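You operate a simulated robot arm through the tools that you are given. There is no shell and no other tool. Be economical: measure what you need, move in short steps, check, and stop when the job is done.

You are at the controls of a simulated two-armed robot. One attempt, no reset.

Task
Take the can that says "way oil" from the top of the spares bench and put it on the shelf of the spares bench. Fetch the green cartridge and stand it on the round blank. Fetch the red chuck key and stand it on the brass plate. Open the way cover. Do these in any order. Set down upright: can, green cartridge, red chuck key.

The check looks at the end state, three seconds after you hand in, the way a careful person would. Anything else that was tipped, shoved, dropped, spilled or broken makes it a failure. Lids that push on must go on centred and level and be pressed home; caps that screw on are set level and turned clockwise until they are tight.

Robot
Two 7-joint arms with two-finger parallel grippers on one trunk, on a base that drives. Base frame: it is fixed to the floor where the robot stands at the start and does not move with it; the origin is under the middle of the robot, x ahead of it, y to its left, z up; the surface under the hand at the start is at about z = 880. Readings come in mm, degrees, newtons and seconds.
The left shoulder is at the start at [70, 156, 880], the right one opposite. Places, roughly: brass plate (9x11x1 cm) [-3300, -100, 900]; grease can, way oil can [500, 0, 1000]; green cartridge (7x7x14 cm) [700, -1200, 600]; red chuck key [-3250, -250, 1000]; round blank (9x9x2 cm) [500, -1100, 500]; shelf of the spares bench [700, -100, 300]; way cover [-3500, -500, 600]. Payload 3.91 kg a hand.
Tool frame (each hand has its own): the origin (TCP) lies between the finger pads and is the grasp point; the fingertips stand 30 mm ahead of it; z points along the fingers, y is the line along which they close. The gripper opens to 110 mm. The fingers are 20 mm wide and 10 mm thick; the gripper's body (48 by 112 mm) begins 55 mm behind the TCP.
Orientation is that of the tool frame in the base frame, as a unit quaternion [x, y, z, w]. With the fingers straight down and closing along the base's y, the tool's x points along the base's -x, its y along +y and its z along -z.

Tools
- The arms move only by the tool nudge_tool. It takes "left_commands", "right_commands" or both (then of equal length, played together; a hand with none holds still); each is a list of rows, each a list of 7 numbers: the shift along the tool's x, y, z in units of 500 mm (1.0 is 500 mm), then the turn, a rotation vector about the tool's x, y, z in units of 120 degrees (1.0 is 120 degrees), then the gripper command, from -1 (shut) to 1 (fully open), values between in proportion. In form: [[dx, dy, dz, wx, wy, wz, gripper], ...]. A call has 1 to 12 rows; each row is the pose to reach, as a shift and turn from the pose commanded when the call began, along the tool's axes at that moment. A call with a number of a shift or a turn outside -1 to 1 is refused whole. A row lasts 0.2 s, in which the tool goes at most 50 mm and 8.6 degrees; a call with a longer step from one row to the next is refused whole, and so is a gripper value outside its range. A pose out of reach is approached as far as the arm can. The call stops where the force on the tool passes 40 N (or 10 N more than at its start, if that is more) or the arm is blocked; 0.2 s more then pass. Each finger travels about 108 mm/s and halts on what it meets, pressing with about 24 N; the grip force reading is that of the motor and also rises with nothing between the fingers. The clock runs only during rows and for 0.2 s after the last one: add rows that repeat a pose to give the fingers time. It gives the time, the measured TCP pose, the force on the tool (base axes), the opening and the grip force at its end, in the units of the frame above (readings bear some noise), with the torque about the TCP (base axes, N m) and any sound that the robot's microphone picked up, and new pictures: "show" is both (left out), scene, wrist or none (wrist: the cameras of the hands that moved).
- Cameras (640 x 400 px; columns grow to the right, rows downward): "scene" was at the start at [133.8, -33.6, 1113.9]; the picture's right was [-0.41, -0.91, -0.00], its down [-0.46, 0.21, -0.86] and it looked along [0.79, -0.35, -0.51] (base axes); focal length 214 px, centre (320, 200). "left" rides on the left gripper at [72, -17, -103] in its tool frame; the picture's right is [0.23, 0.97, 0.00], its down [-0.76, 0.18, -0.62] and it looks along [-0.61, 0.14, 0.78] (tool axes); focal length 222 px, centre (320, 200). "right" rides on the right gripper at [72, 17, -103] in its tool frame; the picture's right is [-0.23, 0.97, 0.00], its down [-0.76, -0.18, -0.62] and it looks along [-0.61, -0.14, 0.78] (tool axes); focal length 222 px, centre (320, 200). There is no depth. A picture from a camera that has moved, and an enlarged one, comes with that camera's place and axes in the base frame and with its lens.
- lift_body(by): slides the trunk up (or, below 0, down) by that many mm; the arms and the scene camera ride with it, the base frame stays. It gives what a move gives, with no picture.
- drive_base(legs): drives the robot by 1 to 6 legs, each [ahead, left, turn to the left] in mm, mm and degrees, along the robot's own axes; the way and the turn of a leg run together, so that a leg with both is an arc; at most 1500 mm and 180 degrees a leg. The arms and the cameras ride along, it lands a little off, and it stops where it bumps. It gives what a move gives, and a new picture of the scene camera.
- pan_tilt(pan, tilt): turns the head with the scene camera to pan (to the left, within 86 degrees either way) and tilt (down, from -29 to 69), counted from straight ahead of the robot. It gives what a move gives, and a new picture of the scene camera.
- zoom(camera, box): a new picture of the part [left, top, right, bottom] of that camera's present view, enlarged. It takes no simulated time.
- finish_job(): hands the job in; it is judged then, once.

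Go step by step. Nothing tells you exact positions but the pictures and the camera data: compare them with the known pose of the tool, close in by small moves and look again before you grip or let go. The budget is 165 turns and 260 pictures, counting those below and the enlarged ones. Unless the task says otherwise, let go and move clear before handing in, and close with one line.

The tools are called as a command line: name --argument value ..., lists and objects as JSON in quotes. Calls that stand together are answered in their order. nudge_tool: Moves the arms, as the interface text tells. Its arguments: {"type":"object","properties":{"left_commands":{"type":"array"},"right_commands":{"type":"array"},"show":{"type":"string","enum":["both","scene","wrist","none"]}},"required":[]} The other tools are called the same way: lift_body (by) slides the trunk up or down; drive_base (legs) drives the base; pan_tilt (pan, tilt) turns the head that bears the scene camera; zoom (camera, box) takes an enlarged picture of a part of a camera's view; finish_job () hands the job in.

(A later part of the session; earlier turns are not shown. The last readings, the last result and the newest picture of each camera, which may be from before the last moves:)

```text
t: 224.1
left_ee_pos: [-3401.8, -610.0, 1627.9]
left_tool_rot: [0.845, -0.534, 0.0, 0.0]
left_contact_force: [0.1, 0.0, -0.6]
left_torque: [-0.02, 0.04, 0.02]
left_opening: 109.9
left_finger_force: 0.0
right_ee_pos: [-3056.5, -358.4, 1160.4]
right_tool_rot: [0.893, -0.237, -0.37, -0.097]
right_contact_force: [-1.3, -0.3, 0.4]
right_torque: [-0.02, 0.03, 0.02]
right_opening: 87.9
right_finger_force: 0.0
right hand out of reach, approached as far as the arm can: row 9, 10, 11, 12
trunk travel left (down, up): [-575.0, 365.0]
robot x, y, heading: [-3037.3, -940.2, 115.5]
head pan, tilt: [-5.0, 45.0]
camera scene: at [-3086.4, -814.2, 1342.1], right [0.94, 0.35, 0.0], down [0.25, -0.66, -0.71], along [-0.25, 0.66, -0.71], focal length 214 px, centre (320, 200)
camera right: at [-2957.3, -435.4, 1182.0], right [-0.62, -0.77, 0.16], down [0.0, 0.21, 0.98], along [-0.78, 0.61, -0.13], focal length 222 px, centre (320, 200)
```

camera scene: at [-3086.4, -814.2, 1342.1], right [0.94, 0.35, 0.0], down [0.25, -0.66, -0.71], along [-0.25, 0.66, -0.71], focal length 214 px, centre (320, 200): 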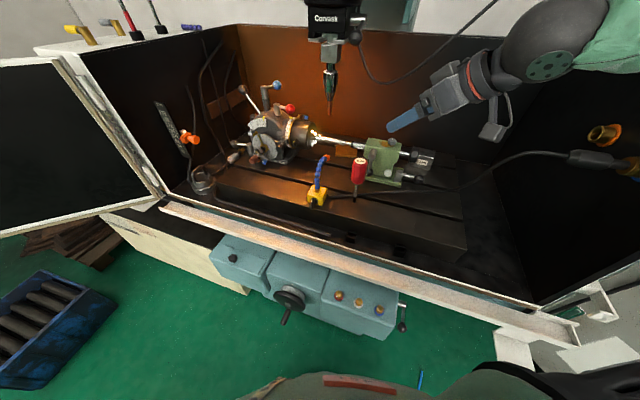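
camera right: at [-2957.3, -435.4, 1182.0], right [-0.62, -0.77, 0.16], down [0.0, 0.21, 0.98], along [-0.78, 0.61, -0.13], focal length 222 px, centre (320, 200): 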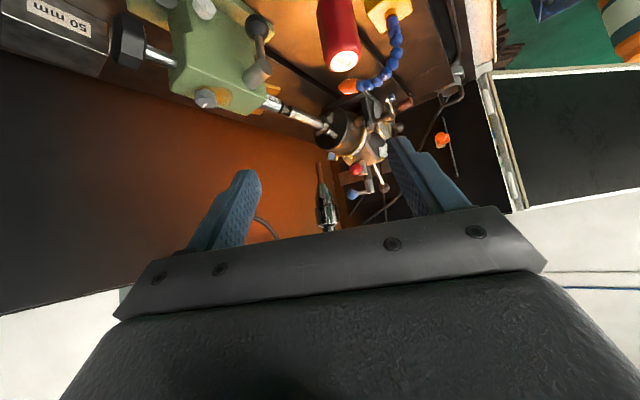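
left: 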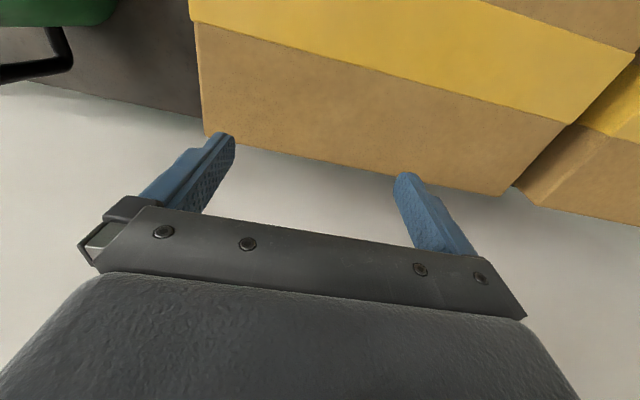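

That pose is too close to the body for the arm. Backing the base ~190 mm (straight away from the machine) and approaching again.

drive_base --legs '[[-175, 84, 0]]'

nudge_tool --right_commands '[[0, 0, 0, 0, 0, 0, 0.6]]'

```text
t: 225.6
left_ee_pos: [-3404.0, -806.4, 1628.8]
left_tool_rot: [0.845, -0.535, 0.0, 0.0]
left_contact_force: [0.4, 0.3, -1.4]
left_torque: [0.05, 0.01, -0.02]
left_opening: 110.0
left_finger_force: 0.0
right_ee_pos: [-3056.5, -553.8, 1161.3]
right_tool_rot: [0.893, -0.238, -0.369, -0.097]
right_contact_force: [-0.6, -0.3, 0.2]
right_torque: [0.01, 0.01, -0.01]
right_opening: 88.3
right_finger_force: 0.0
trunk travel left (down, up): [-575.0, 365.0]
robot x, y, heading: [-3038.6, -1135.4, 115.1]
head pan, tilt: [-5.0, 45.0]
camera scene: at [-3087.8, -1009.9, 1342.1], right [0.94, 0.35, 0.0], down [0.24, -0.66, -0.71], along [-0.24, 0.66, -0.71], focal length 214 px, centre (320, 200)
```

scene: 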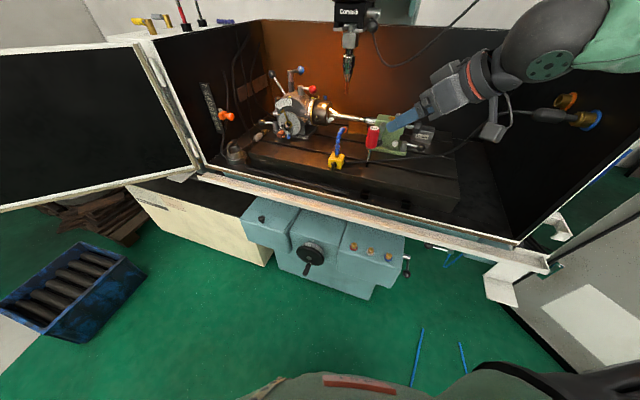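

```text
t: 226.0
left_ee_pos: [-3403.8, -802.3, 1627.2]
left_tool_rot: [0.845, -0.535, 0.0, 0.001]
left_contact_force: [-0.9, -0.1, -0.7]
left_torque: [-0.02, 0.0, -0.02]
left_opening: 110.3
left_finger_force: 0.1
right_ee_pos: [-3056.0, -552.8, 1160.2]
right_tool_rot: [0.894, -0.238, -0.368, -0.096]
right_contact_force: [-0.6, 0.2, -0.2]
right_torque: [-0.02, 0.03, 0.01]
right_opening: 88.2
right_finger_force: 0.2
trunk travel left (down, up): [-575.0, 365.0]
robot x, y, heading: [-3041.7, -1134.7, 115.2]
head pan, tilt: [-5.0, 45.0]
camera scene: at [-3087.8, -1007.4, 1341.8], right [0.94, 0.35, 0.0], down [0.24, -0.66, -0.71], along [-0.24, 0.66, -0.71], focal length 214 px, centre (320, 200)
camera right: at [-2958.2, -629.1, 1181.6], right [-0.62, -0.76, 0.16], down [0.0, 0.21, 0.98], along [-0.78, 0.61, -0.13], focal length 222 px, centre (320, 200)
```

scene: 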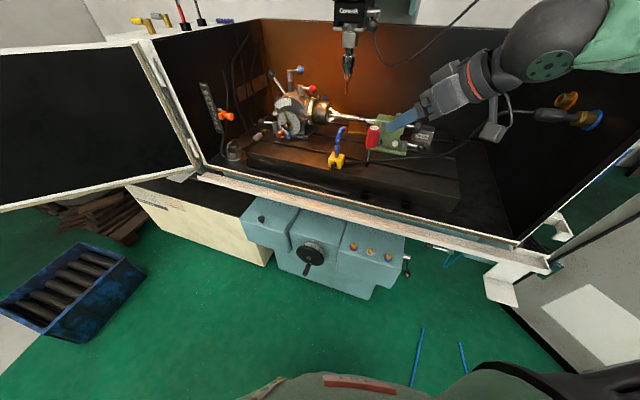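
right: 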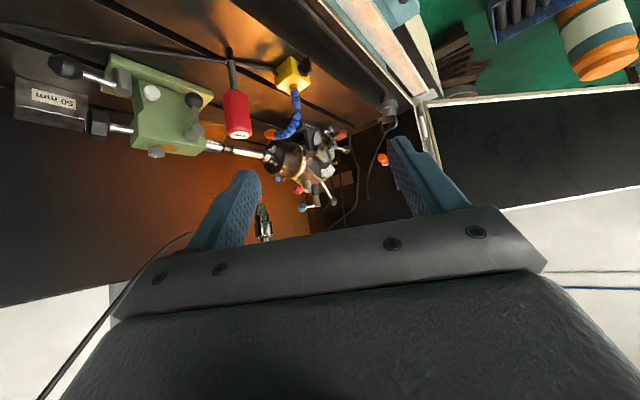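

Key re-measured at ≈[-3147, -349], top z≈1022. Moving to pre-grasp 110 mm out.

nudge_tool --right_commands '[[-0.01, -0.08, 0.03, 0, 0, 0, 0.6], [-0.02, -0.16, 0.06, 0, 0, 0, 0.6], [-0.032, -0.24, 0.1, 0, 0, 0, 0.6], [-0.032, -0.264, 0.18, 0, 0, 0, 0.6], [-0.032, -0.264, 0.2556, 0, 0, 0, 0.6], [-0.032, -0.264, 0.2556, 0, 0, 0, 0.6]]'

```text
t: 227.4
left_ee_pos: [-3402.3, -805.6, 1628.6]
left_tool_rot: [0.845, -0.535, -0.001, 0.0]
left_contact_force: [0.8, 0.5, 1.1]
left_torque: [0.01, 0.05, 0.01]
left_opening: 110.0
left_finger_force: 0.1
right_ee_pos: [-3078.7, -388.2, 1082.0]
right_tool_rot: [0.893, -0.238, -0.369, -0.096]
right_contact_force: [0.5, -0.6, 0.7]
right_torque: [0.03, 0.02, -0.05]
right_opening: 88.0
right_finger_force: 0.0
trunk travel left (down, up): [-575.0, 365.0]
robot x, y, heading: [-3037.7, -1135.7, 115.2]
head pan, tilt: [-5.0, 45.0]
camera scene: at [-3086.8, -1009.2, 1342.1], right [0.94, 0.35, 0.0], down [0.24, -0.66, -0.71], along [-0.25, 0.66, -0.71], focal length 214 px, centre (320, 200)
camera right: at [-2979.9, -465.2, 1103.7], right [-0.62, -0.77, 0.16], down [0.0, 0.21, 0.98], along [-0.78, 0.61, -0.13], focal length 222 px, centre (320, 200)
```

scene: 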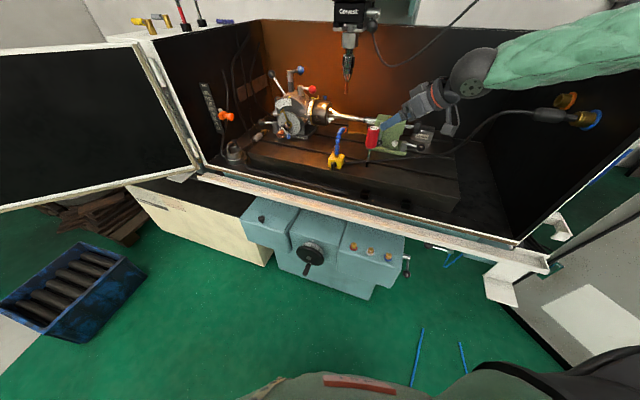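
right: 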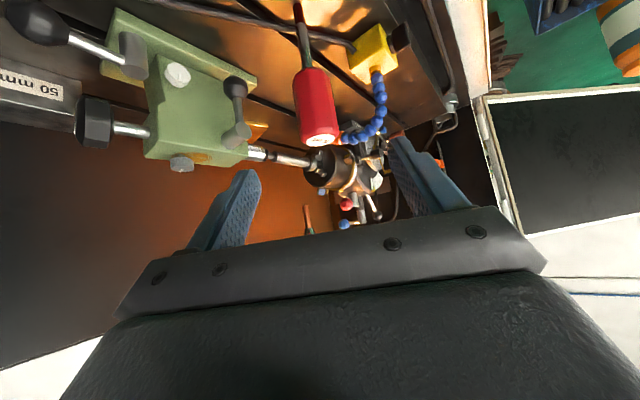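

Aligned. Advancing 110 mm to straddle the handle.

nudge_tool --right_commands '[[0, 0, 0.07, 0, 0, 0, 0.6], [0, 0, 0.14, 0, 0, 0, 0.6], [0, 0, 0.19, 0, 0, 0, 0.6], [0, 0, 0.22, 0, 0, 0, 0.6], [0, 0, 0.22, 0, 0, 0, 0.6]]'

zoom --camera "scene" --box '[320, 90, 480, 190]'

```text
t: 228.6
left_ee_pos: [-3402.9, -805.7, 1628.0]
left_tool_rot: [0.845, -0.535, 0.0, 0.0]
left_contact_force: [0.1, 0.6, -0.3]
left_torque: [0.02, -0.02, 0.03]
left_opening: 109.9
left_finger_force: 0.1
right_ee_pos: [-3149.0, -352.0, 1004.2]
right_tool_rot: [0.893, -0.238, -0.369, -0.096]
right_contact_force: [0.4, 0.8, 1.0]
right_torque: [-0.04, 0.03, 0.0]
right_opening: 88.2
right_finger_force: 0.1
trunk travel left (down, up): [-575.0, 365.0]
robot x, y, heading: [-3037.5, -1135.2, 115.1]
head pan, tilt: [-5.0, 45.0]
camera scene: at [-3087.6, -1009.0, 1342.1], right [0.94, 0.35, 0.0], down [0.24, -0.66, -0.71], along [-0.24, 0.66, -0.71], focal length 214 px, centre (320, 200)
camera right: at [-3048.9, -427.4, 1024.7], right [-0.62, -0.77, 0.16], down [0.0, 0.21, 0.98], along [-0.78, 0.61, -0.13], focal length 222 px, centre (320, 200)
```

scene: 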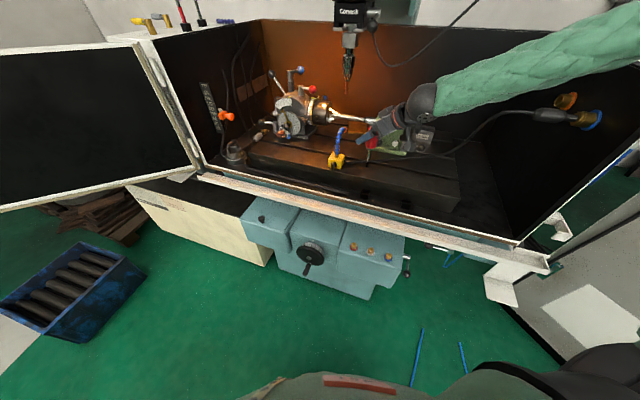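
right: 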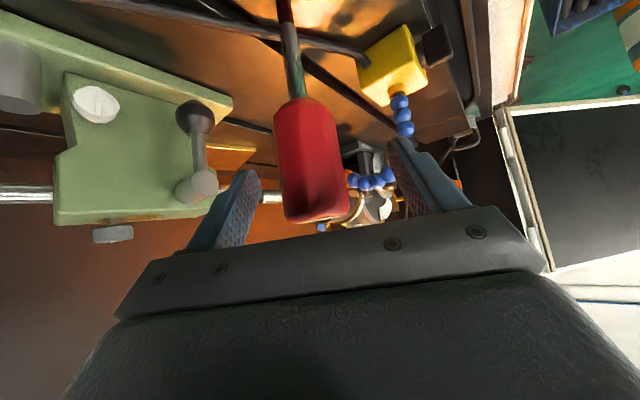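

```text
4.00 times, centred on (400, 140) of scene
camera zoom: at [-3087.6, -1009.0, 1342.1], right [0.94, 0.35, 0.0], down [0.24, -0.66, -0.71], along [-0.24, 0.66, -0.71], focal length 858 px, centre (0, 440)
```

zoom: 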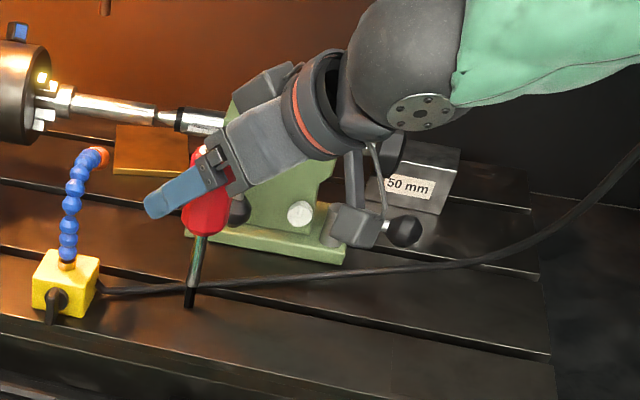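

nudge_tool --right_commands '[[0, -0.008, 0, 0, 0, 0, 0.3], [0, -0.008, 0, 0, 0, 0, 0.02], [0, -0.008, 0, 0, 0, 0, 0.02], [0, -0.008, 0, 0, 0, 0, 0.02]]' --show "wrist"

```text
t: 229.6
left_ee_pos: [-3403.7, -804.1, 1629.4]
left_tool_rot: [0.845, -0.535, 0.0, 0.0]
left_contact_force: [0.4, 0.1, -0.1]
left_torque: [0.01, 0.01, 0.0]
left_opening: 109.8
left_finger_force: 0.0
right_ee_pos: [-3146.2, -347.1, 1004.0]
right_tool_rot: [0.893, -0.238, -0.37, -0.097]
right_contact_force: [-0.6, -0.9, 0.7]
right_torque: [-0.01, 0.02, -0.01]
right_opening: 56.0
right_finger_force: 0.1
trunk travel left (down, up): [-575.0, 365.0]
robot x, y, heading: [-3040.5, -1136.1, 115.2]
head pan, tilt: [-5.0, 45.0]
camera right: at [-3047.1, -423.9, 1024.7], right [-0.62, -0.77, 0.16], down [0.0, 0.21, 0.98], along [-0.78, 0.61, -0.13], focal length 222 px, centre (320, 200)
```

right: 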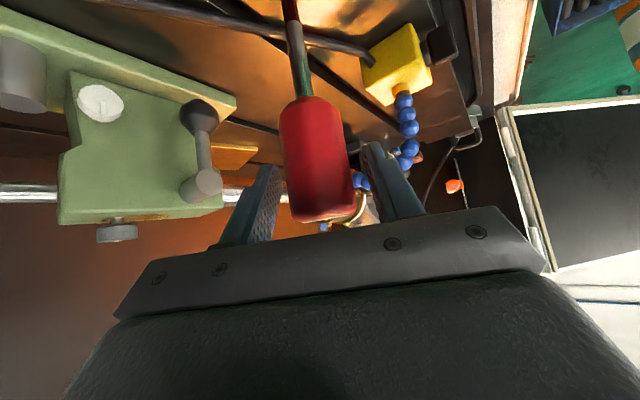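

nudge_tool --right_commands '[[0, -0.004, 0, 0, 0, 0, 0], [0, -0.004, 0, 0, 0, 0, -0.2], [0, -0.004, 0, 0, 0, 0, -1], [0, -0.004, 0, 0, 0, 0, -1], [0, -0.004, 0, 0, 0, 0, -1]]'

zoom --camera "scene" --box '[320, 90, 480, 190]'

```text
t: 230.8
left_ee_pos: [-3404.4, -804.3, 1628.8]
left_tool_rot: [0.844, -0.536, 0.001, 0.0]
left_contact_force: [-0.1, -0.2, 0.8]
left_torque: [-0.01, 0.0, 0.0]
left_opening: 109.8
left_finger_force: 0.0
right_ee_pos: [-3144.9, -344.8, 1001.8]
right_tool_rot: [0.893, -0.238, -0.369, -0.097]
right_contact_force: [0.3, -0.5, 0.1]
right_torque: [-0.05, 0.0, -0.05]
right_opening: 36.9
right_finger_force: 24.0
trunk travel left (down, up): [-575.0, 365.0]
robot x, y, heading: [-3040.0, -1134.6, 115.2]
head pan, tilt: [-5.0, 45.0]
camera scene: at [-3088.0, -1008.6, 1342.0], right [0.94, 0.35, 0.0], down [0.24, -0.66, -0.71], along [-0.24, 0.66, -0.71], focal length 214 px, centre (320, 200)
camera right: at [-3046.1, -422.0, 1024.5], right [-0.62, -0.76, 0.16], down [0.0, 0.21, 0.98], along [-0.78, 0.61, -0.13], focal length 222 px, centre (320, 200)
```

scene: 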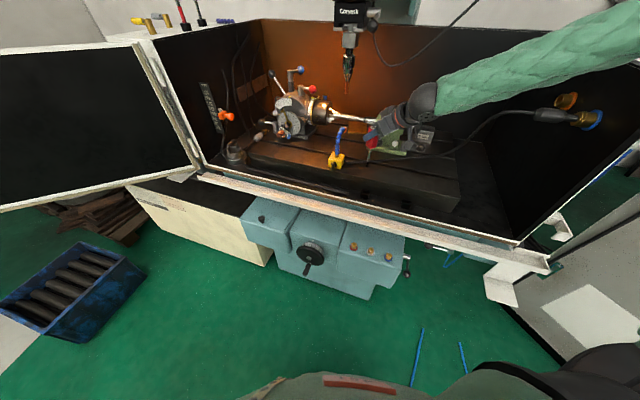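
right: 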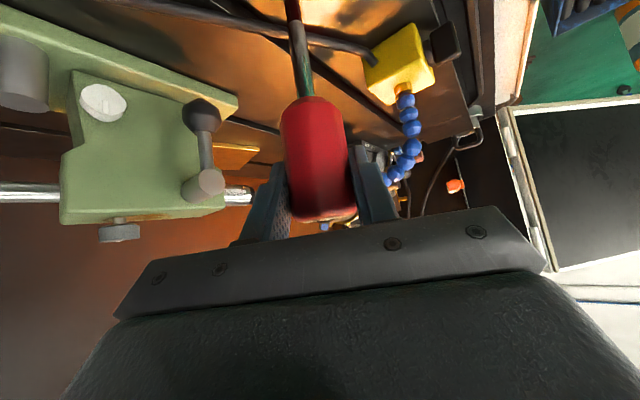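

```text
4.00 times, centred on (400, 140) of scene
camera zoom: at [-3088.0, -1008.6, 1342.0], right [0.94, 0.35, 0.0], down [0.24, -0.66, -0.71], along [-0.24, 0.66, -0.71], focal length 858 px, centre (0, 440)
```

zoom: 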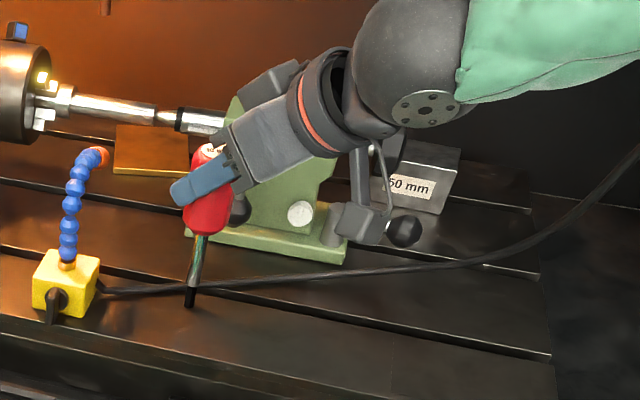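

Handle gripped (36.9 mm), key still vertical. Lifting straight up 200 mm.

nudge_tool --right_commands '[[-0.007, 0, -0.007, 0, 0, 0, -1], [-0.04, 0, -0.04, 0, 0, 0, -1], [-0.09, 0, -0.09, 0, 0, 0, -1], [-0.14, 0, -0.14, 0, 0, 0, -1], [-0.19, 0, -0.19, 0, 0, 0, -1], [-0.24, 0, -0.24, 0, 0, 0, -1], [-0.283, 0, -0.283, 0, 0, 0, -1], [-0.283, 0, -0.283, 0, 0, 0, -1]]'

zoom --camera "scene" --box '[320, 50, 480, 190]'

```text
t: 232.6
left_ee_pos: [-3404.1, -804.2, 1628.7]
left_tool_rot: [0.845, -0.535, 0.001, 0.001]
left_contact_force: [-1.0, -0.3, 0.2]
left_torque: [0.0, 0.02, 0.0]
left_opening: 109.9
left_finger_force: 0.2
right_ee_pos: [-3145.4, -344.3, 1203.1]
right_tool_rot: [0.894, -0.238, -0.368, -0.097]
right_contact_force: [0.3, -0.5, -2.0]
right_torque: [0.02, -0.01, 0.01]
right_opening: 36.7
right_finger_force: 23.8
trunk travel left (down, up): [-575.0, 365.0]
robot x, y, heading: [-3038.5, -1132.2, 115.2]
head pan, tilt: [-5.0, 45.0]
camera scene: at [-3088.3, -1008.4, 1341.9], right [0.94, 0.35, 0.0], down [0.24, -0.66, -0.71], along [-0.24, 0.66, -0.71], focal length 214 px, centre (320, 200)
camera right: at [-3045.9, -421.1, 1224.6], right [-0.62, -0.76, 0.16], down [0.0, 0.21, 0.98], along [-0.78, 0.61, -0.13], focal length 222 px, centre (320, 200)
```

scene: 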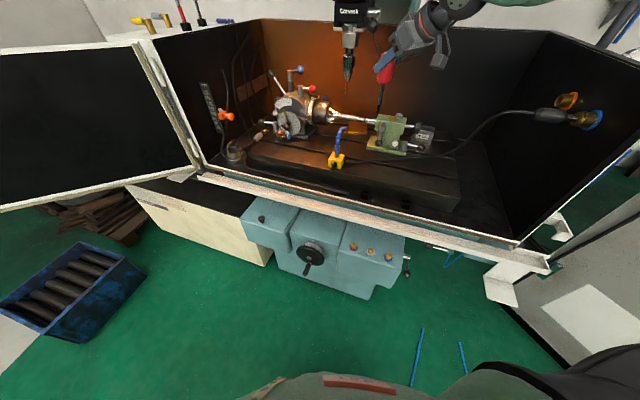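
right: 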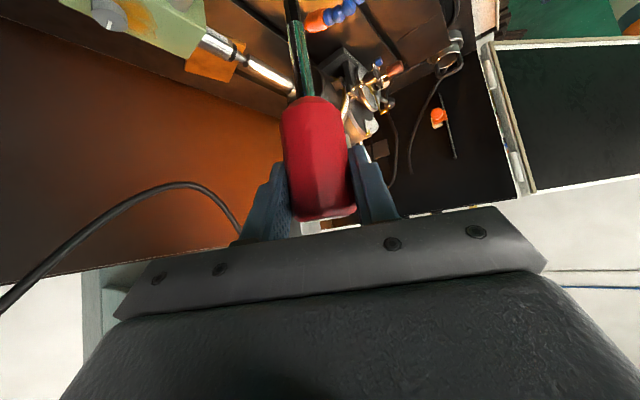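

```text
2.86 times, centred on (400, 120) of scene
camera zoom: at [-3088.3, -1008.4, 1341.9], right [0.94, 0.35, 0.0], down [0.24, -0.66, -0.71], along [-0.24, 0.66, -0.71], focal length 613 px, centre (91, 429)
```

zoom: 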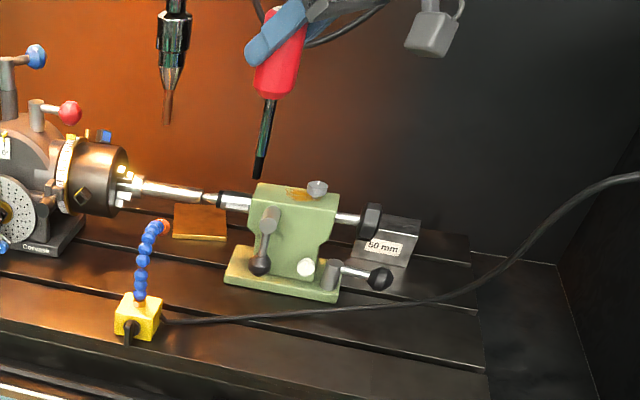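

The key is lifted and the plate is clearly visible: spans y≈-130…-28, centre ≈[-3245, -80]. Driving the base 195 mm toward the machine.

drive_base --legs '[[175, -84, 0]]'

zoom --camera "scene" --box '[280, 0, 480, 210]'

```text
t: 234.2
left_ee_pos: [-3404.1, -610.5, 1629.0]
left_tool_rot: [0.846, -0.534, 0.001, 0.0]
left_contact_force: [0.2, 0.1, -0.4]
left_torque: [-0.02, 0.03, 0.0]
left_opening: 110.0
left_finger_force: 0.2
right_ee_pos: [-3145.0, -150.4, 1203.1]
right_tool_rot: [0.894, -0.238, -0.369, -0.096]
right_contact_force: [1.0, 0.8, -1.1]
right_torque: [-0.01, -0.02, -0.02]
right_opening: 36.9
right_finger_force: 23.5
trunk travel left (down, up): [-575.0, 365.0]
robot x, y, heading: [-3039.9, -938.0, 115.4]
head pan, tilt: [-5.0, 45.0]
camera scene: at [-3087.2, -814.1, 1341.9], right [0.94, 0.35, 0.0], down [0.25, -0.66, -0.71], along [-0.25, 0.66, -0.71], focal length 214 px, centre (320, 200)
```

scene: 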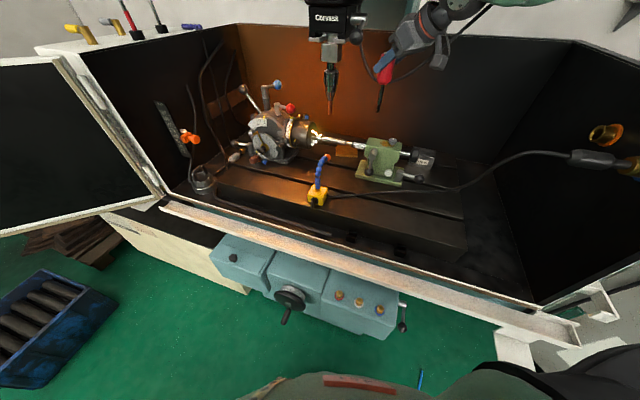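

```text
1.90 times, centred on (380, 105) of scene
camera zoom: at [-3087.2, -814.1, 1341.9], right [0.94, 0.35, 0.0], down [0.25, -0.66, -0.71], along [-0.25, 0.66, -0.71], focal length 408 px, centre (206, 381)
```

zoom: 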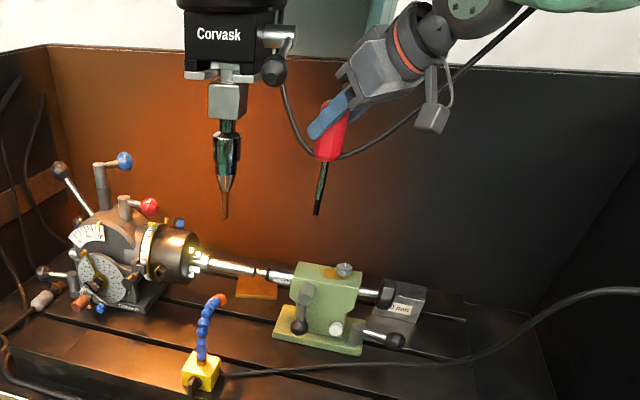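

zoom --camera "scene" --box '[340, 0, 500, 110]'

pan_tilt --pan -15 --tilt 20

```text
3.64 times, centred on (420, 55) of scene
camera zoom: at [-3087.2, -814.1, 1341.9], right [0.94, 0.35, 0.0], down [0.25, -0.66, -0.71], along [-0.25, 0.66, -0.71], focal length 780 px, centre (-44, 727)
```

zoom: 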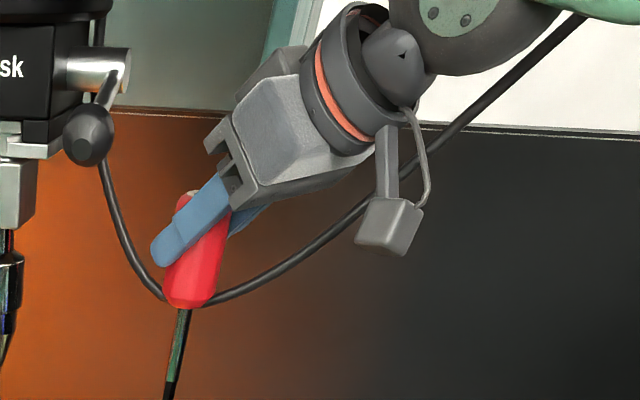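

```text
t: 235.1
left_ee_pos: [-3403.0, -612.1, 1627.7]
left_tool_rot: [0.845, -0.534, 0.0, -0.001]
left_contact_force: [-0.3, 0.1, -0.5]
left_torque: [0.03, -0.02, -0.02]
left_opening: 110.2
left_finger_force: 0.1
right_ee_pos: [-3144.4, -150.7, 1202.6]
right_tool_rot: [0.893, -0.237, -0.37, -0.097]
right_contact_force: [-0.2, -0.8, -1.2]
right_torque: [0.01, 0.02, 0.02]
right_opening: 36.9
right_finger_force: 24.0
trunk travel left (down, up): [-575.0, 365.0]
robot x, y, heading: [-3037.8, -935.4, 115.5]
head pan, tilt: [-15.0, 20.0]
camera scene: at [-3075.7, -800.4, 1380.7], right [0.98, 0.18, 0.0], down [0.06, -0.34, -0.94], along [-0.17, 0.92, -0.34], focal length 214 px, centre (320, 200)
```

scene: 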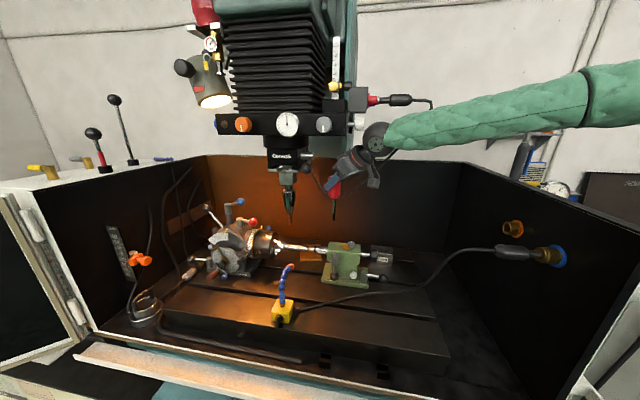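

A hanging hose from the spindle head and the workpiece rod constrain the route: I'll yaw the hand 20° right (key stays vertical), go in front of the rod, then cross low over it under the hose.

nudge_tool --right_commands '[[0.026, 0.0712, -0.026, 0.04, 0, 0.04, -1], [0.052, 0.1424, -0.052, 0.08, 0, 0.08, -1], [0.078, 0.2136, -0.078, 0.1178, 0, 0.1178, -1], [0.094, 0.224, -0.02, 0.1178, 0, 0.1178, -1], [0.11, 0.234, 0.036, 0.1178, 0, 0.1178, -1], [0.1258, 0.2438, 0.0938, 0.1178, 0, 0.1178, -1], [0.1258, 0.2438, 0.0938, 0.1178, 0, 0.1178, -1]]'

zoom --camera "scene" --box '[220, 110, 420, 300]'

```text
t: 236.7
left_ee_pos: [-3402.8, -610.9, 1628.6]
left_tool_rot: [0.845, -0.534, 0.0, -0.001]
left_contact_force: [1.5, 0.6, 0.5]
left_torque: [0.04, 0.01, -0.01]
left_opening: 109.7
left_finger_force: 0.1
right_ee_pos: [-3196.1, -262.3, 1124.7]
right_tool_rot: [0.839, -0.389, -0.346, -0.159]
right_contact_force: [0.2, 0.6, -1.8]
right_torque: [0.02, 0.0, 0.0]
right_opening: 36.8
right_finger_force: 23.8
trunk travel left (down, up): [-575.0, 365.0]
robot x, y, heading: [-3037.0, -939.9, 115.4]
head pan, tilt: [-15.0, 20.0]
camera scene: at [-3075.2, -800.2, 1380.7], right [0.98, 0.18, 0.0], down [0.06, -0.34, -0.94], along [-0.17, 0.92, -0.34], focal length 214 px, centre (320, 200)
camera right: at [-3129.0, -369.3, 1146.2], right [-0.85, -0.51, 0.16], down [0.07, 0.19, 0.98], along [-0.53, 0.84, -0.13], focal length 222 px, centre (320, 200)
```

scene: 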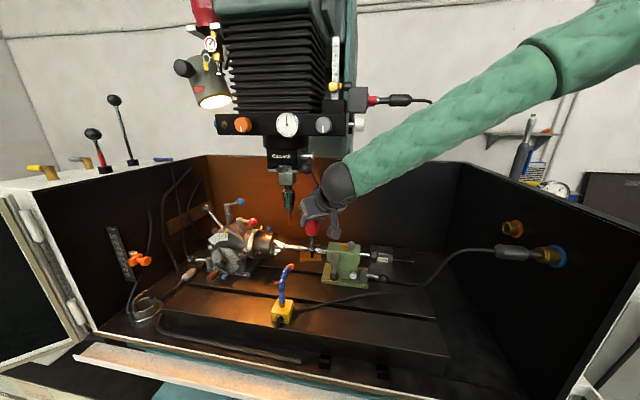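
right: 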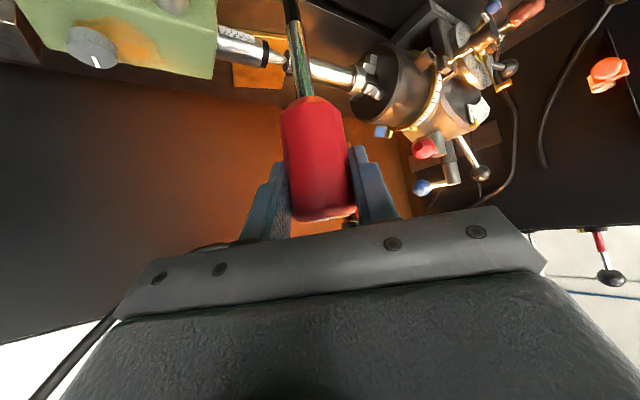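

```text
2.11 times, centred on (320, 205) of scene
camera zoom: at [-3075.2, -800.2, 1380.7], right [0.98, 0.18, 0.0], down [0.06, -0.34, -0.94], along [-0.17, 0.92, -0.34], focal length 452 px, centre (320, 190)
```

zoom: 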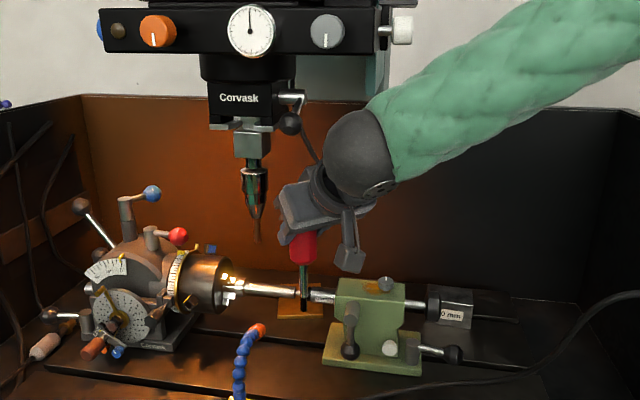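

Rotating the hand flatter mid-air (25°) to gain clearance under the hose while crossing the rod, then stopping to check.

nudge_tool --right_commands '[[0.004, 0, 0.004, 0, -0.07, 0, -1], [0.008, 0, 0.008, 0, -0.14, 0, -1], [0.01, 0, 0.01, 0, -0.2083, 0, -1], [-0.038, -0.032, 0.057, 0, -0.2083, 0, -1], [-0.086, -0.064, 0.105, 0, -0.2083, 0, -1], [-0.086, -0.064, 0.105, 0, -0.2083, 0, -1]]'

zoom --camera "scene" --box '[240, 130, 400, 290]'

```text
t: 238.1
left_ee_pos: [-3402.9, -611.6, 1628.1]
left_tool_rot: [0.845, -0.535, 0.001, 0.0]
left_contact_force: [0.3, -0.6, 0.2]
left_torque: [-0.01, 0.0, -0.01]
left_opening: 109.9
left_finger_force: 0.2
right_ee_pos: [-3214.4, -191.1, 1119.2]
right_tool_rot: [0.744, -0.345, -0.519, -0.24]
right_contact_force: [-0.1, -0.3, -1.5]
right_torque: [-0.02, 0.03, -0.02]
right_opening: 37.0
right_finger_force: 23.6
trunk travel left (down, up): [-575.0, 365.0]
robot x, y, heading: [-3034.8, -938.0, 115.2]
head pan, tilt: [-15.0, 20.0]
camera scene: at [-3075.3, -800.3, 1380.7], right [0.98, 0.18, 0.0], down [0.06, -0.34, -0.94], along [-0.17, 0.92, -0.34], focal length 214 px, centre (320, 200)
camera right: at [-3148.2, -295.2, 1085.7], right [-0.79, -0.57, 0.21], down [0.34, -0.13, 0.93], along [-0.5, 0.81, 0.3], focal length 222 px, centre (320, 200)
```

scene: 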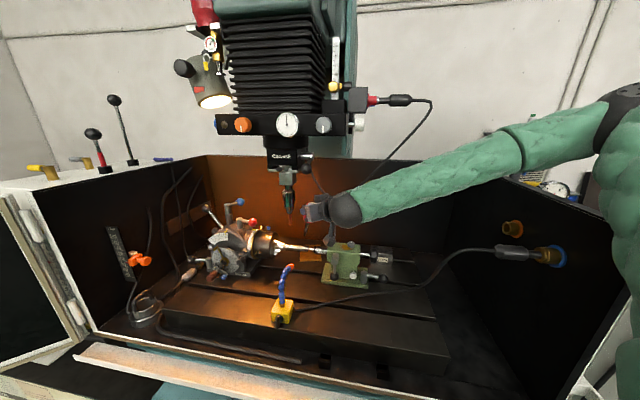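
right: 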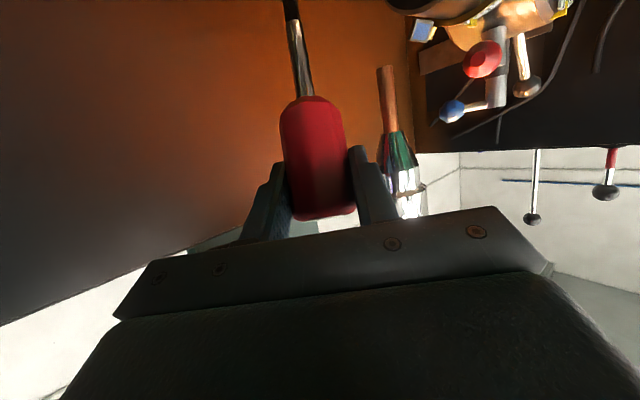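

```text
2.50 times, centred on (320, 210) of scene
camera zoom: at [-3075.3, -800.3, 1380.7], right [0.98, 0.18, 0.0], down [0.06, -0.34, -0.94], along [-0.17, 0.92, -0.34], focal length 536 px, centre (320, 175)
```

zoom: 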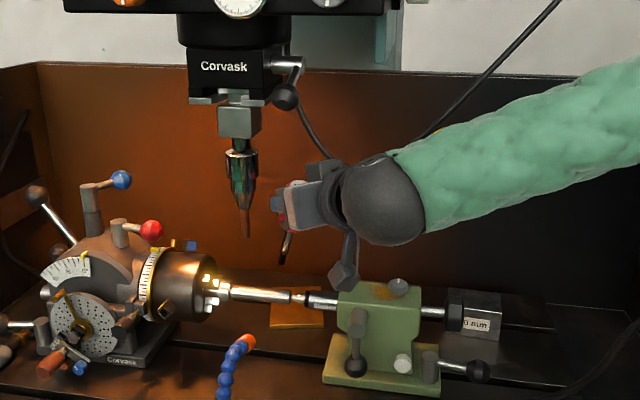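

nudge_tool --right_commands '[[-0.015, -0.026, 0.056, 0, 0, 0, -1], [-0.03, -0.0516, 0.1128, 0, 0, 0, -1], [0.006, -0.058, 0.154, 0, 0.042, 0, -1], [0.006, -0.058, 0.154, 0, 0.042, 0, -1]]'

zoom --camera "scene" --box '[240, 130, 400, 290]'

```text
t: 239.1
left_ee_pos: [-3402.4, -612.0, 1628.2]
left_tool_rot: [0.846, -0.534, -0.001, 0.001]
left_contact_force: [0.3, -0.3, 0.1]
left_torque: [-0.01, 0.01, -0.02]
left_opening: 109.9
left_finger_force: 0.1
right_ee_pos: [-3237.8, -118.2, 1090.2]
right_tool_rot: [0.766, -0.355, -0.486, -0.225]
right_contact_force: [0.8, -0.1, -1.9]
right_torque: [0.0, -0.05, -0.01]
right_opening: 36.7
right_finger_force: 23.4
trunk travel left (down, up): [-575.0, 365.0]
robot x, y, heading: [-3036.1, -939.1, 115.3]
head pan, tilt: [-15.0, 20.0]
camera scene: at [-3075.0, -799.8, 1380.7], right [0.98, 0.18, 0.0], down [0.06, -0.34, -0.94], along [-0.17, 0.92, -0.34], focal length 214 px, centre (320, 200)
camera right: at [-3170.7, -223.8, 1067.3], right [-0.8, -0.56, 0.21], down [0.29, -0.07, 0.95], along [-0.52, 0.83, 0.22], focal length 222 px, centre (320, 200)
```

scene: 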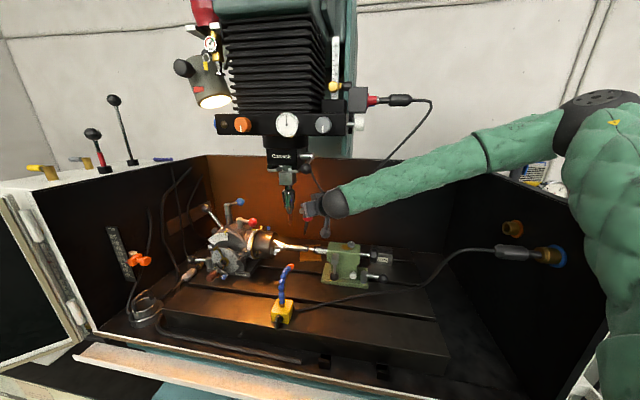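
right: 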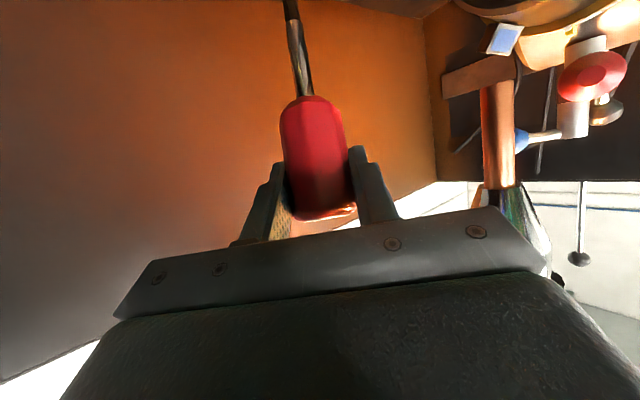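

```text
2.50 times, centred on (320, 210) of scene
camera zoom: at [-3075.0, -799.8, 1380.7], right [0.98, 0.18, 0.0], down [0.06, -0.34, -0.94], along [-0.17, 0.92, -0.34], focal length 536 px, centre (320, 175)
```

zoom: 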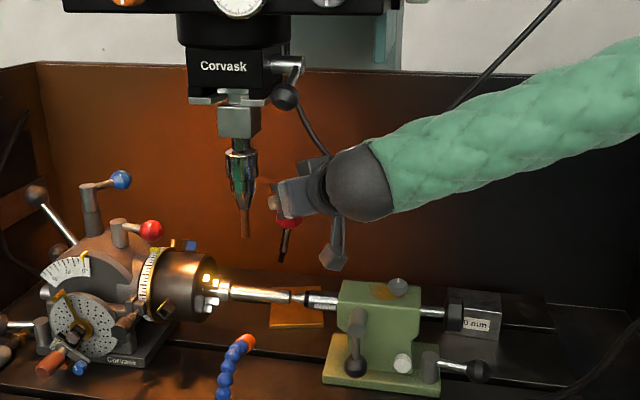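

No contact. Continuing down while restoring the key to vertical.

nudge_tool --right_commands '[[0.0386, -0.006, 0.0506, 0, 0.042, 0, -1], [0.0676, -0.006, 0.064, 0, 0.108, 0, -1], [0.0892, -0.006, 0.0744, 0, 0.1663, 0, -1], [0.0892, -0.006, 0.0744, 0, 0.1663, 0, -1]]'

zoom --camera "scene" --box '[270, 190, 370, 280]'

```text
t: 240.1
left_ee_pos: [-3403.6, -609.8, 1628.4]
left_tool_rot: [0.845, -0.535, 0.0, 0.001]
left_contact_force: [0.4, 0.5, -0.3]
left_torque: [-0.03, 0.02, 0.0]
left_opening: 109.9
left_finger_force: 0.0
right_ee_pos: [-3245.9, -105.5, 1032.1]
right_tool_rot: [0.839, -0.389, -0.346, -0.159]
right_contact_force: [0.1, -0.7, -1.8]
right_torque: [-0.03, 0.0, -0.01]
right_opening: 36.9
right_finger_force: 23.5
trunk travel left (down, up): [-575.0, 365.0]
robot x, y, heading: [-3038.3, -941.1, 115.2]
head pan, tilt: [-15.0, 20.0]
camera scene: at [-3074.9, -799.0, 1380.6], right [0.98, 0.18, 0.0], down [0.06, -0.34, -0.94], along [-0.17, 0.92, -0.34], focal length 214 px, centre (320, 200)
camera right: at [-3178.4, -210.1, 1054.1], right [-0.85, -0.51, 0.16], down [0.07, 0.19, 0.98], along [-0.53, 0.84, -0.13], focal length 222 px, centre (320, 200)
```

scene: 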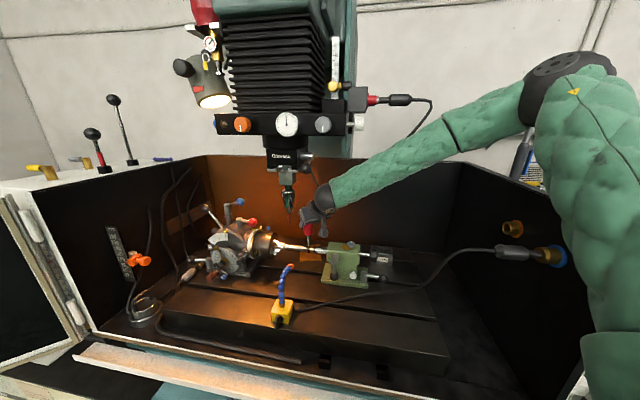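
right: 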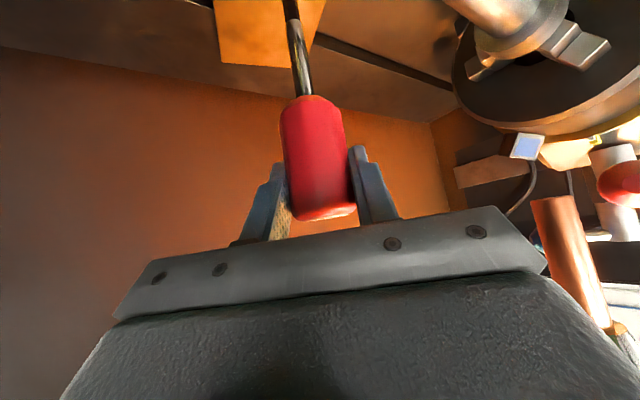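

```text
4.44 times, centred on (320, 235) of scene
camera zoom: at [-3074.9, -799.0, 1380.6], right [0.98, 0.18, 0.0], down [0.06, -0.34, -0.94], along [-0.17, 0.92, -0.34], focal length 953 px, centre (320, 44)
```

zoom: 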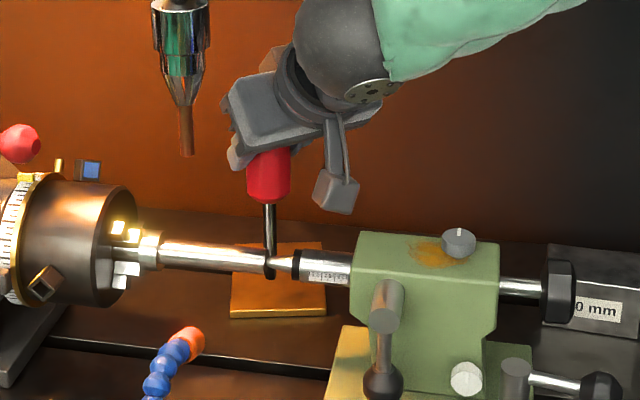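

The key is over the plate, vertical. Plate centre ≈[-3247, -68]; shifting 20 mm north and lowering to just above the plate.

nudge_tool --right_commands '[[-0.011, -0.0128, 0.011, 0, 0, 0, -1], [-0.0217, -0.0257, 0.0217, 0, 0, 0, -1], [0.001, -0.0257, 0.0443, 0, 0, 0, -1], [0.001, -0.0257, 0.0443, 0, 0, 0, -1]]'

zoom --camera "scene" --box '[285, 215, 345, 275]'

```text
t: 241.1
left_ee_pos: [-3403.4, -610.5, 1629.5]
left_tool_rot: [0.845, -0.534, 0.001, -0.001]
left_contact_force: [0.1, -0.6, 0.2]
left_torque: [0.0, 0.01, 0.01]
left_opening: 109.8
left_finger_force: 0.0
right_ee_pos: [-3247.1, -85.8, 1016.3]
right_tool_rot: [0.839, -0.389, -0.346, -0.16]
right_contact_force: [0.5, -0.3, -2.1]
right_torque: [0.01, 0.01, 0.01]
right_opening: 37.2
right_finger_force: 23.4
trunk travel left (down, up): [-575.0, 365.0]
robot x, y, heading: [-3037.7, -937.8, 115.3]
head pan, tilt: [-15.0, 20.0]
camera scene: at [-3075.6, -799.9, 1380.7], right [0.98, 0.18, 0.0], down [0.06, -0.34, -0.94], along [-0.17, 0.92, -0.34], focal length 214 px, centre (320, 200)
camera right: at [-3179.4, -191.1, 1038.4], right [-0.85, -0.51, 0.16], down [0.07, 0.19, 0.98], along [-0.53, 0.84, -0.13], focal length 222 px, centre (320, 200)
```

scene: 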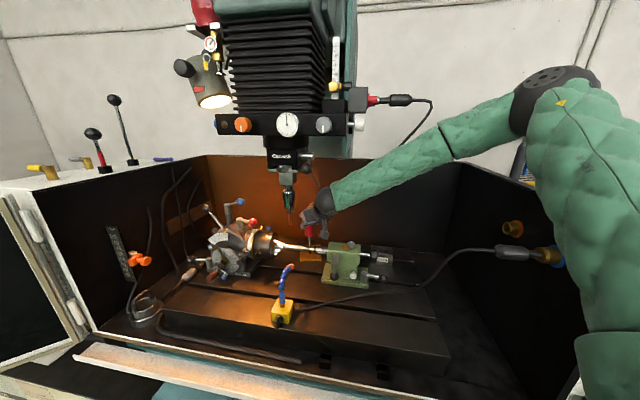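
right: 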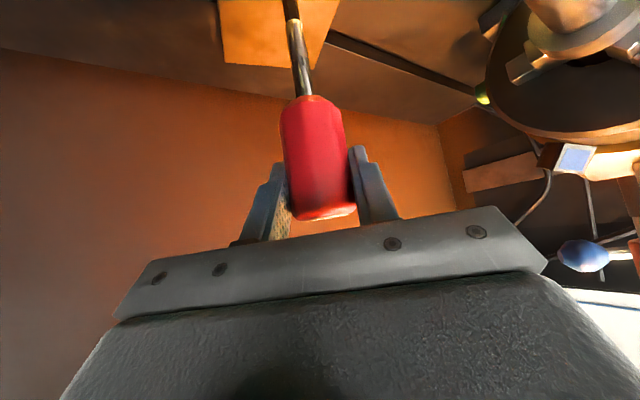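

```text
6.67 times, centred on (315, 245) of scene
camera zoom: at [-3075.6, -799.9, 1380.7], right [0.98, 0.18, 0.0], down [0.06, -0.34, -0.94], along [-0.17, 0.92, -0.34], focal length 1430 px, centre (353, -100)
```

zoom: 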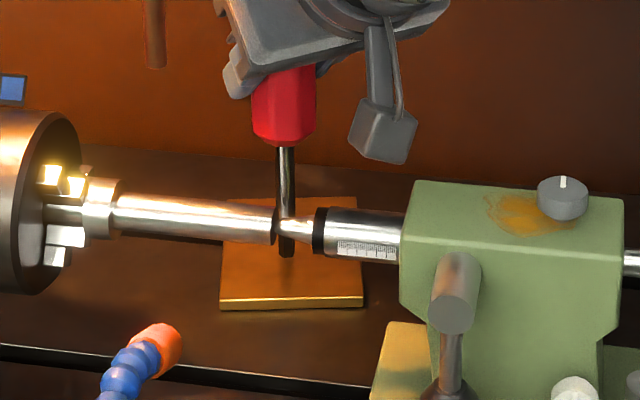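

Tip is nearly at plate centre and the key is vertical. Lowering in small steps to contact.

nudge_tool --right_commands '[[0.0014, 0, 0.0014, 0, 0, 0, -1], [0.0028, 0, 0.0028, 0, 0, 0, -1], [0.0028, 0, 0.0028, 0, 0, 0, -1]]' --show "none"

nudge_tool --right_commands '[[0.0007, 0, 0.0007, 0, 0, 0, -1], [0.0014, 0, 0.0014, 0, 0, 0, -1], [0.0014, 0, 0.0014, 0, 0, 0, -1]]' --show "none"

```text
t: 241.9
left_ee_pos: [-3403.8, -610.7, 1628.4]
left_tool_rot: [0.846, -0.534, 0.001, 0.0]
left_contact_force: [0.1, -0.3, 0.0]
left_torque: [0.02, 0.01, -0.04]
left_opening: 109.7
left_finger_force: 0.1
right_ee_pos: [-3246.8, -85.0, 1015.0]
right_tool_rot: [0.839, -0.389, -0.346, -0.159]
right_contact_force: [-0.6, 0.9, -1.1]
right_torque: [0.02, 0.01, 0.01]
right_opening: 36.9
right_finger_force: 23.8
trunk travel left (down, up): [-575.0, 365.0]
robot x, y, heading: [-3039.2, -938.6, 115.3]
head pan, tilt: [-15.0, 20.0]
```

```text
t: 242.7
left_ee_pos: [-3404.2, -612.0, 1627.5]
left_tool_rot: [0.845, -0.534, 0.0, 0.0]
left_contact_force: [-0.1, 0.0, -0.5]
left_torque: [-0.02, -0.03, 0.01]
left_opening: 110.1
left_finger_force: 0.0
right_ee_pos: [-3246.5, -84.5, 1013.2]
right_tool_rot: [0.839, -0.389, -0.346, -0.16]
right_contact_force: [0.7, -0.4, -2.0]
right_torque: [0.01, -0.05, 0.01]
right_opening: 36.9
right_finger_force: 23.6
trunk travel left (down, up): [-575.0, 365.0]
robot x, y, heading: [-3037.3, -944.4, 115.5]
head pan, tilt: [-15.0, 20.0]
```

nudge_tool --right_commands '[[0.0007, 0, 0.0007, 0, 0, 0, -1], [0.0014, 0, 0.0014, 0, 0, 0, -1], [0.0014, 0, 0.0014, 0, 0, 0, -1]]' --show "none"

nudge_tool --right_commands '[[0.0007, 0, 0.0007, 0, 0, 0, -1], [0.0014, 0, 0.0014, 0, 0, 0, -1], [0.0014, 0, 0.0014, 0, 0, 0, -1]]' --show "none"

zoom --camera "scene" --box '[285, 215, 345, 275]'

```text
t: 243.5
left_ee_pos: [-3403.2, -611.6, 1628.2]
left_tool_rot: [0.845, -0.535, 0.001, 0.001]
left_contact_force: [-0.1, 0.0, 0.1]
left_torque: [-0.01, 0.02, -0.01]
left_opening: 109.8
left_finger_force: 0.1
right_ee_pos: [-3246.6, -86.1, 1012.3]
right_tool_rot: [0.839, -0.388, -0.346, -0.16]
right_contact_force: [0.4, -0.2, -1.6]
right_torque: [0.02, -0.02, -0.01]
right_opening: 37.1
right_finger_force: 23.7
trunk travel left (down, up): [-575.0, 365.0]
robot x, y, heading: [-3038.0, -939.4, 115.5]
head pan, tilt: [-15.0, 20.0]
```

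```text
t: 244.3
left_ee_pos: [-3403.3, -611.1, 1628.4]
left_tool_rot: [0.846, -0.534, 0.001, 0.0]
left_contact_force: [-0.3, 0.5, 0.0]
left_torque: [0.03, -0.01, 0.0]
left_opening: 109.9
left_finger_force: 0.0
right_ee_pos: [-3246.4, -85.6, 1011.9]
right_tool_rot: [0.839, -0.388, -0.346, -0.16]
right_contact_force: [0.2, -0.2, -1.4]
right_torque: [-0.01, -0.03, 0.01]
right_opening: 37.1
right_finger_force: 24.3
trunk travel left (down, up): [-575.0, 365.0]
robot x, y, heading: [-3034.6, -937.3, 115.3]
head pan, tilt: [-15.0, 20.0]
```

```text
6.67 times, centred on (315, 245) of scene
camera zoom: at [-3075.7, -799.6, 1380.6], right [0.98, 0.18, 0.0], down [0.06, -0.34, -0.94], along [-0.17, 0.92, -0.34], focal length 1430 px, centre (353, -100)
```

zoom: 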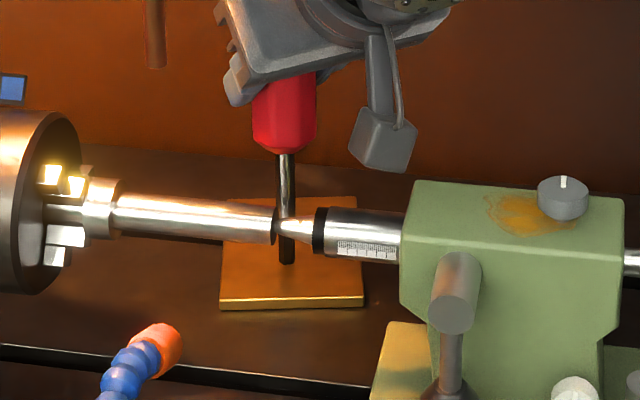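

nudge_tool --right_commands '[[0.0007, 0, 0.0007, 0, 0, 0, -1], [0.0014, 0, 0.0014, 0, 0, 0, -1], [0.0014, 0, 0.0014, 0, 0, 0, -1]]' --show "none"

nudge_tool --right_commands '[[0.0007, 0, 0.0007, 0, 0, 0, -1], [0.0014, 0, 0.0014, 0, 0, 0, -1], [0.0014, 0, 0.0014, 0, 0, 0, -1]]' --show "none"

```text
t: 245.1
left_ee_pos: [-3403.9, -612.1, 1628.1]
left_tool_rot: [0.845, -0.535, 0.0, 0.0]
left_contact_force: [0.4, -0.1, -0.3]
left_torque: [-0.02, 0.01, -0.02]
left_opening: 110.0
left_finger_force: 0.0
right_ee_pos: [-3246.9, -85.0, 1012.1]
right_tool_rot: [0.839, -0.388, -0.347, -0.159]
right_contact_force: [0.6, 1.8, 5.9]
right_torque: [0.18, 0.03, -0.02]
right_opening: 37.1
right_finger_force: 24.3
trunk travel left (down, up): [-575.0, 365.0]
robot x, y, heading: [-3036.7, -939.9, 115.2]
head pan, tilt: [-15.0, 20.0]
```

```text
t: 245.9
left_ee_pos: [-3403.1, -612.2, 1629.1]
left_tool_rot: [0.846, -0.534, 0.0, 0.0]
left_contact_force: [-0.8, 0.2, 0.1]
left_torque: [-0.01, 0.0, 0.02]
left_opening: 109.8
left_finger_force: 0.1
right_ee_pos: [-3246.1, -84.6, 1012.2]
right_tool_rot: [0.838, -0.389, -0.346, -0.161]
right_contact_force: [-2.1, 3.5, 15.1]
right_torque: [0.54, 0.22, 0.01]
right_opening: 36.8
right_finger_force: 24.0
trunk travel left (down, up): [-575.0, 365.0]
robot x, y, heading: [-3037.1, -942.6, 115.5]
head pan, tilt: [-15.0, 20.0]
```

nudge_tool --right_commands '[[-0.001, 0, -0.001, 0, 0, 0, -1], [-0.002, 0, -0.002, 0, 0, 0, -1], [-0.002, 0, -0.002, 0, 0, 0, -1]]' --show "none"

zoom --camera "scene" --box '[285, 215, 345, 275]'

```text
t: 246.7
left_ee_pos: [-3403.7, -611.0, 1628.1]
left_tool_rot: [0.846, -0.534, 0.0, 0.001]
left_contact_force: [-0.4, 0.4, 0.1]
left_torque: [0.01, 0.01, 0.01]
left_opening: 110.1
left_finger_force: 0.0
right_ee_pos: [-3247.0, -86.5, 1011.6]
right_tool_rot: [0.839, -0.389, -0.346, -0.159]
right_contact_force: [-1.6, 1.4, 8.3]
right_torque: [0.25, 0.24, 0.01]
right_opening: 36.9
right_finger_force: 23.9
trunk travel left (down, up): [-575.0, 365.0]
robot x, y, heading: [-3038.3, -942.5, 115.4]
head pan, tilt: [-15.0, 20.0]
```

```text
6.67 times, centred on (315, 245) of scene
camera zoom: at [-3075.7, -800.3, 1380.7], right [0.98, 0.18, 0.0], down [0.06, -0.34, -0.94], along [-0.17, 0.92, -0.34], focal length 1430 px, centre (353, -100)
```

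zoom: 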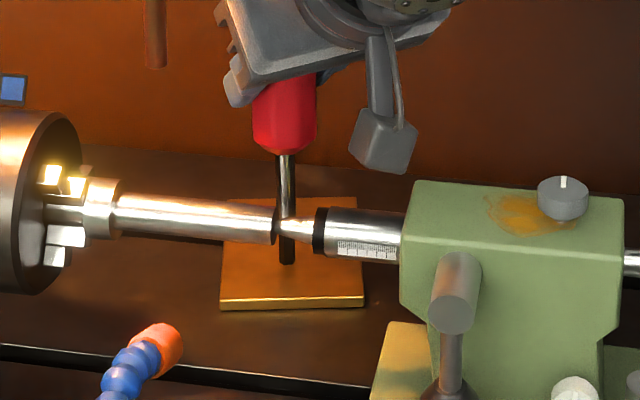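

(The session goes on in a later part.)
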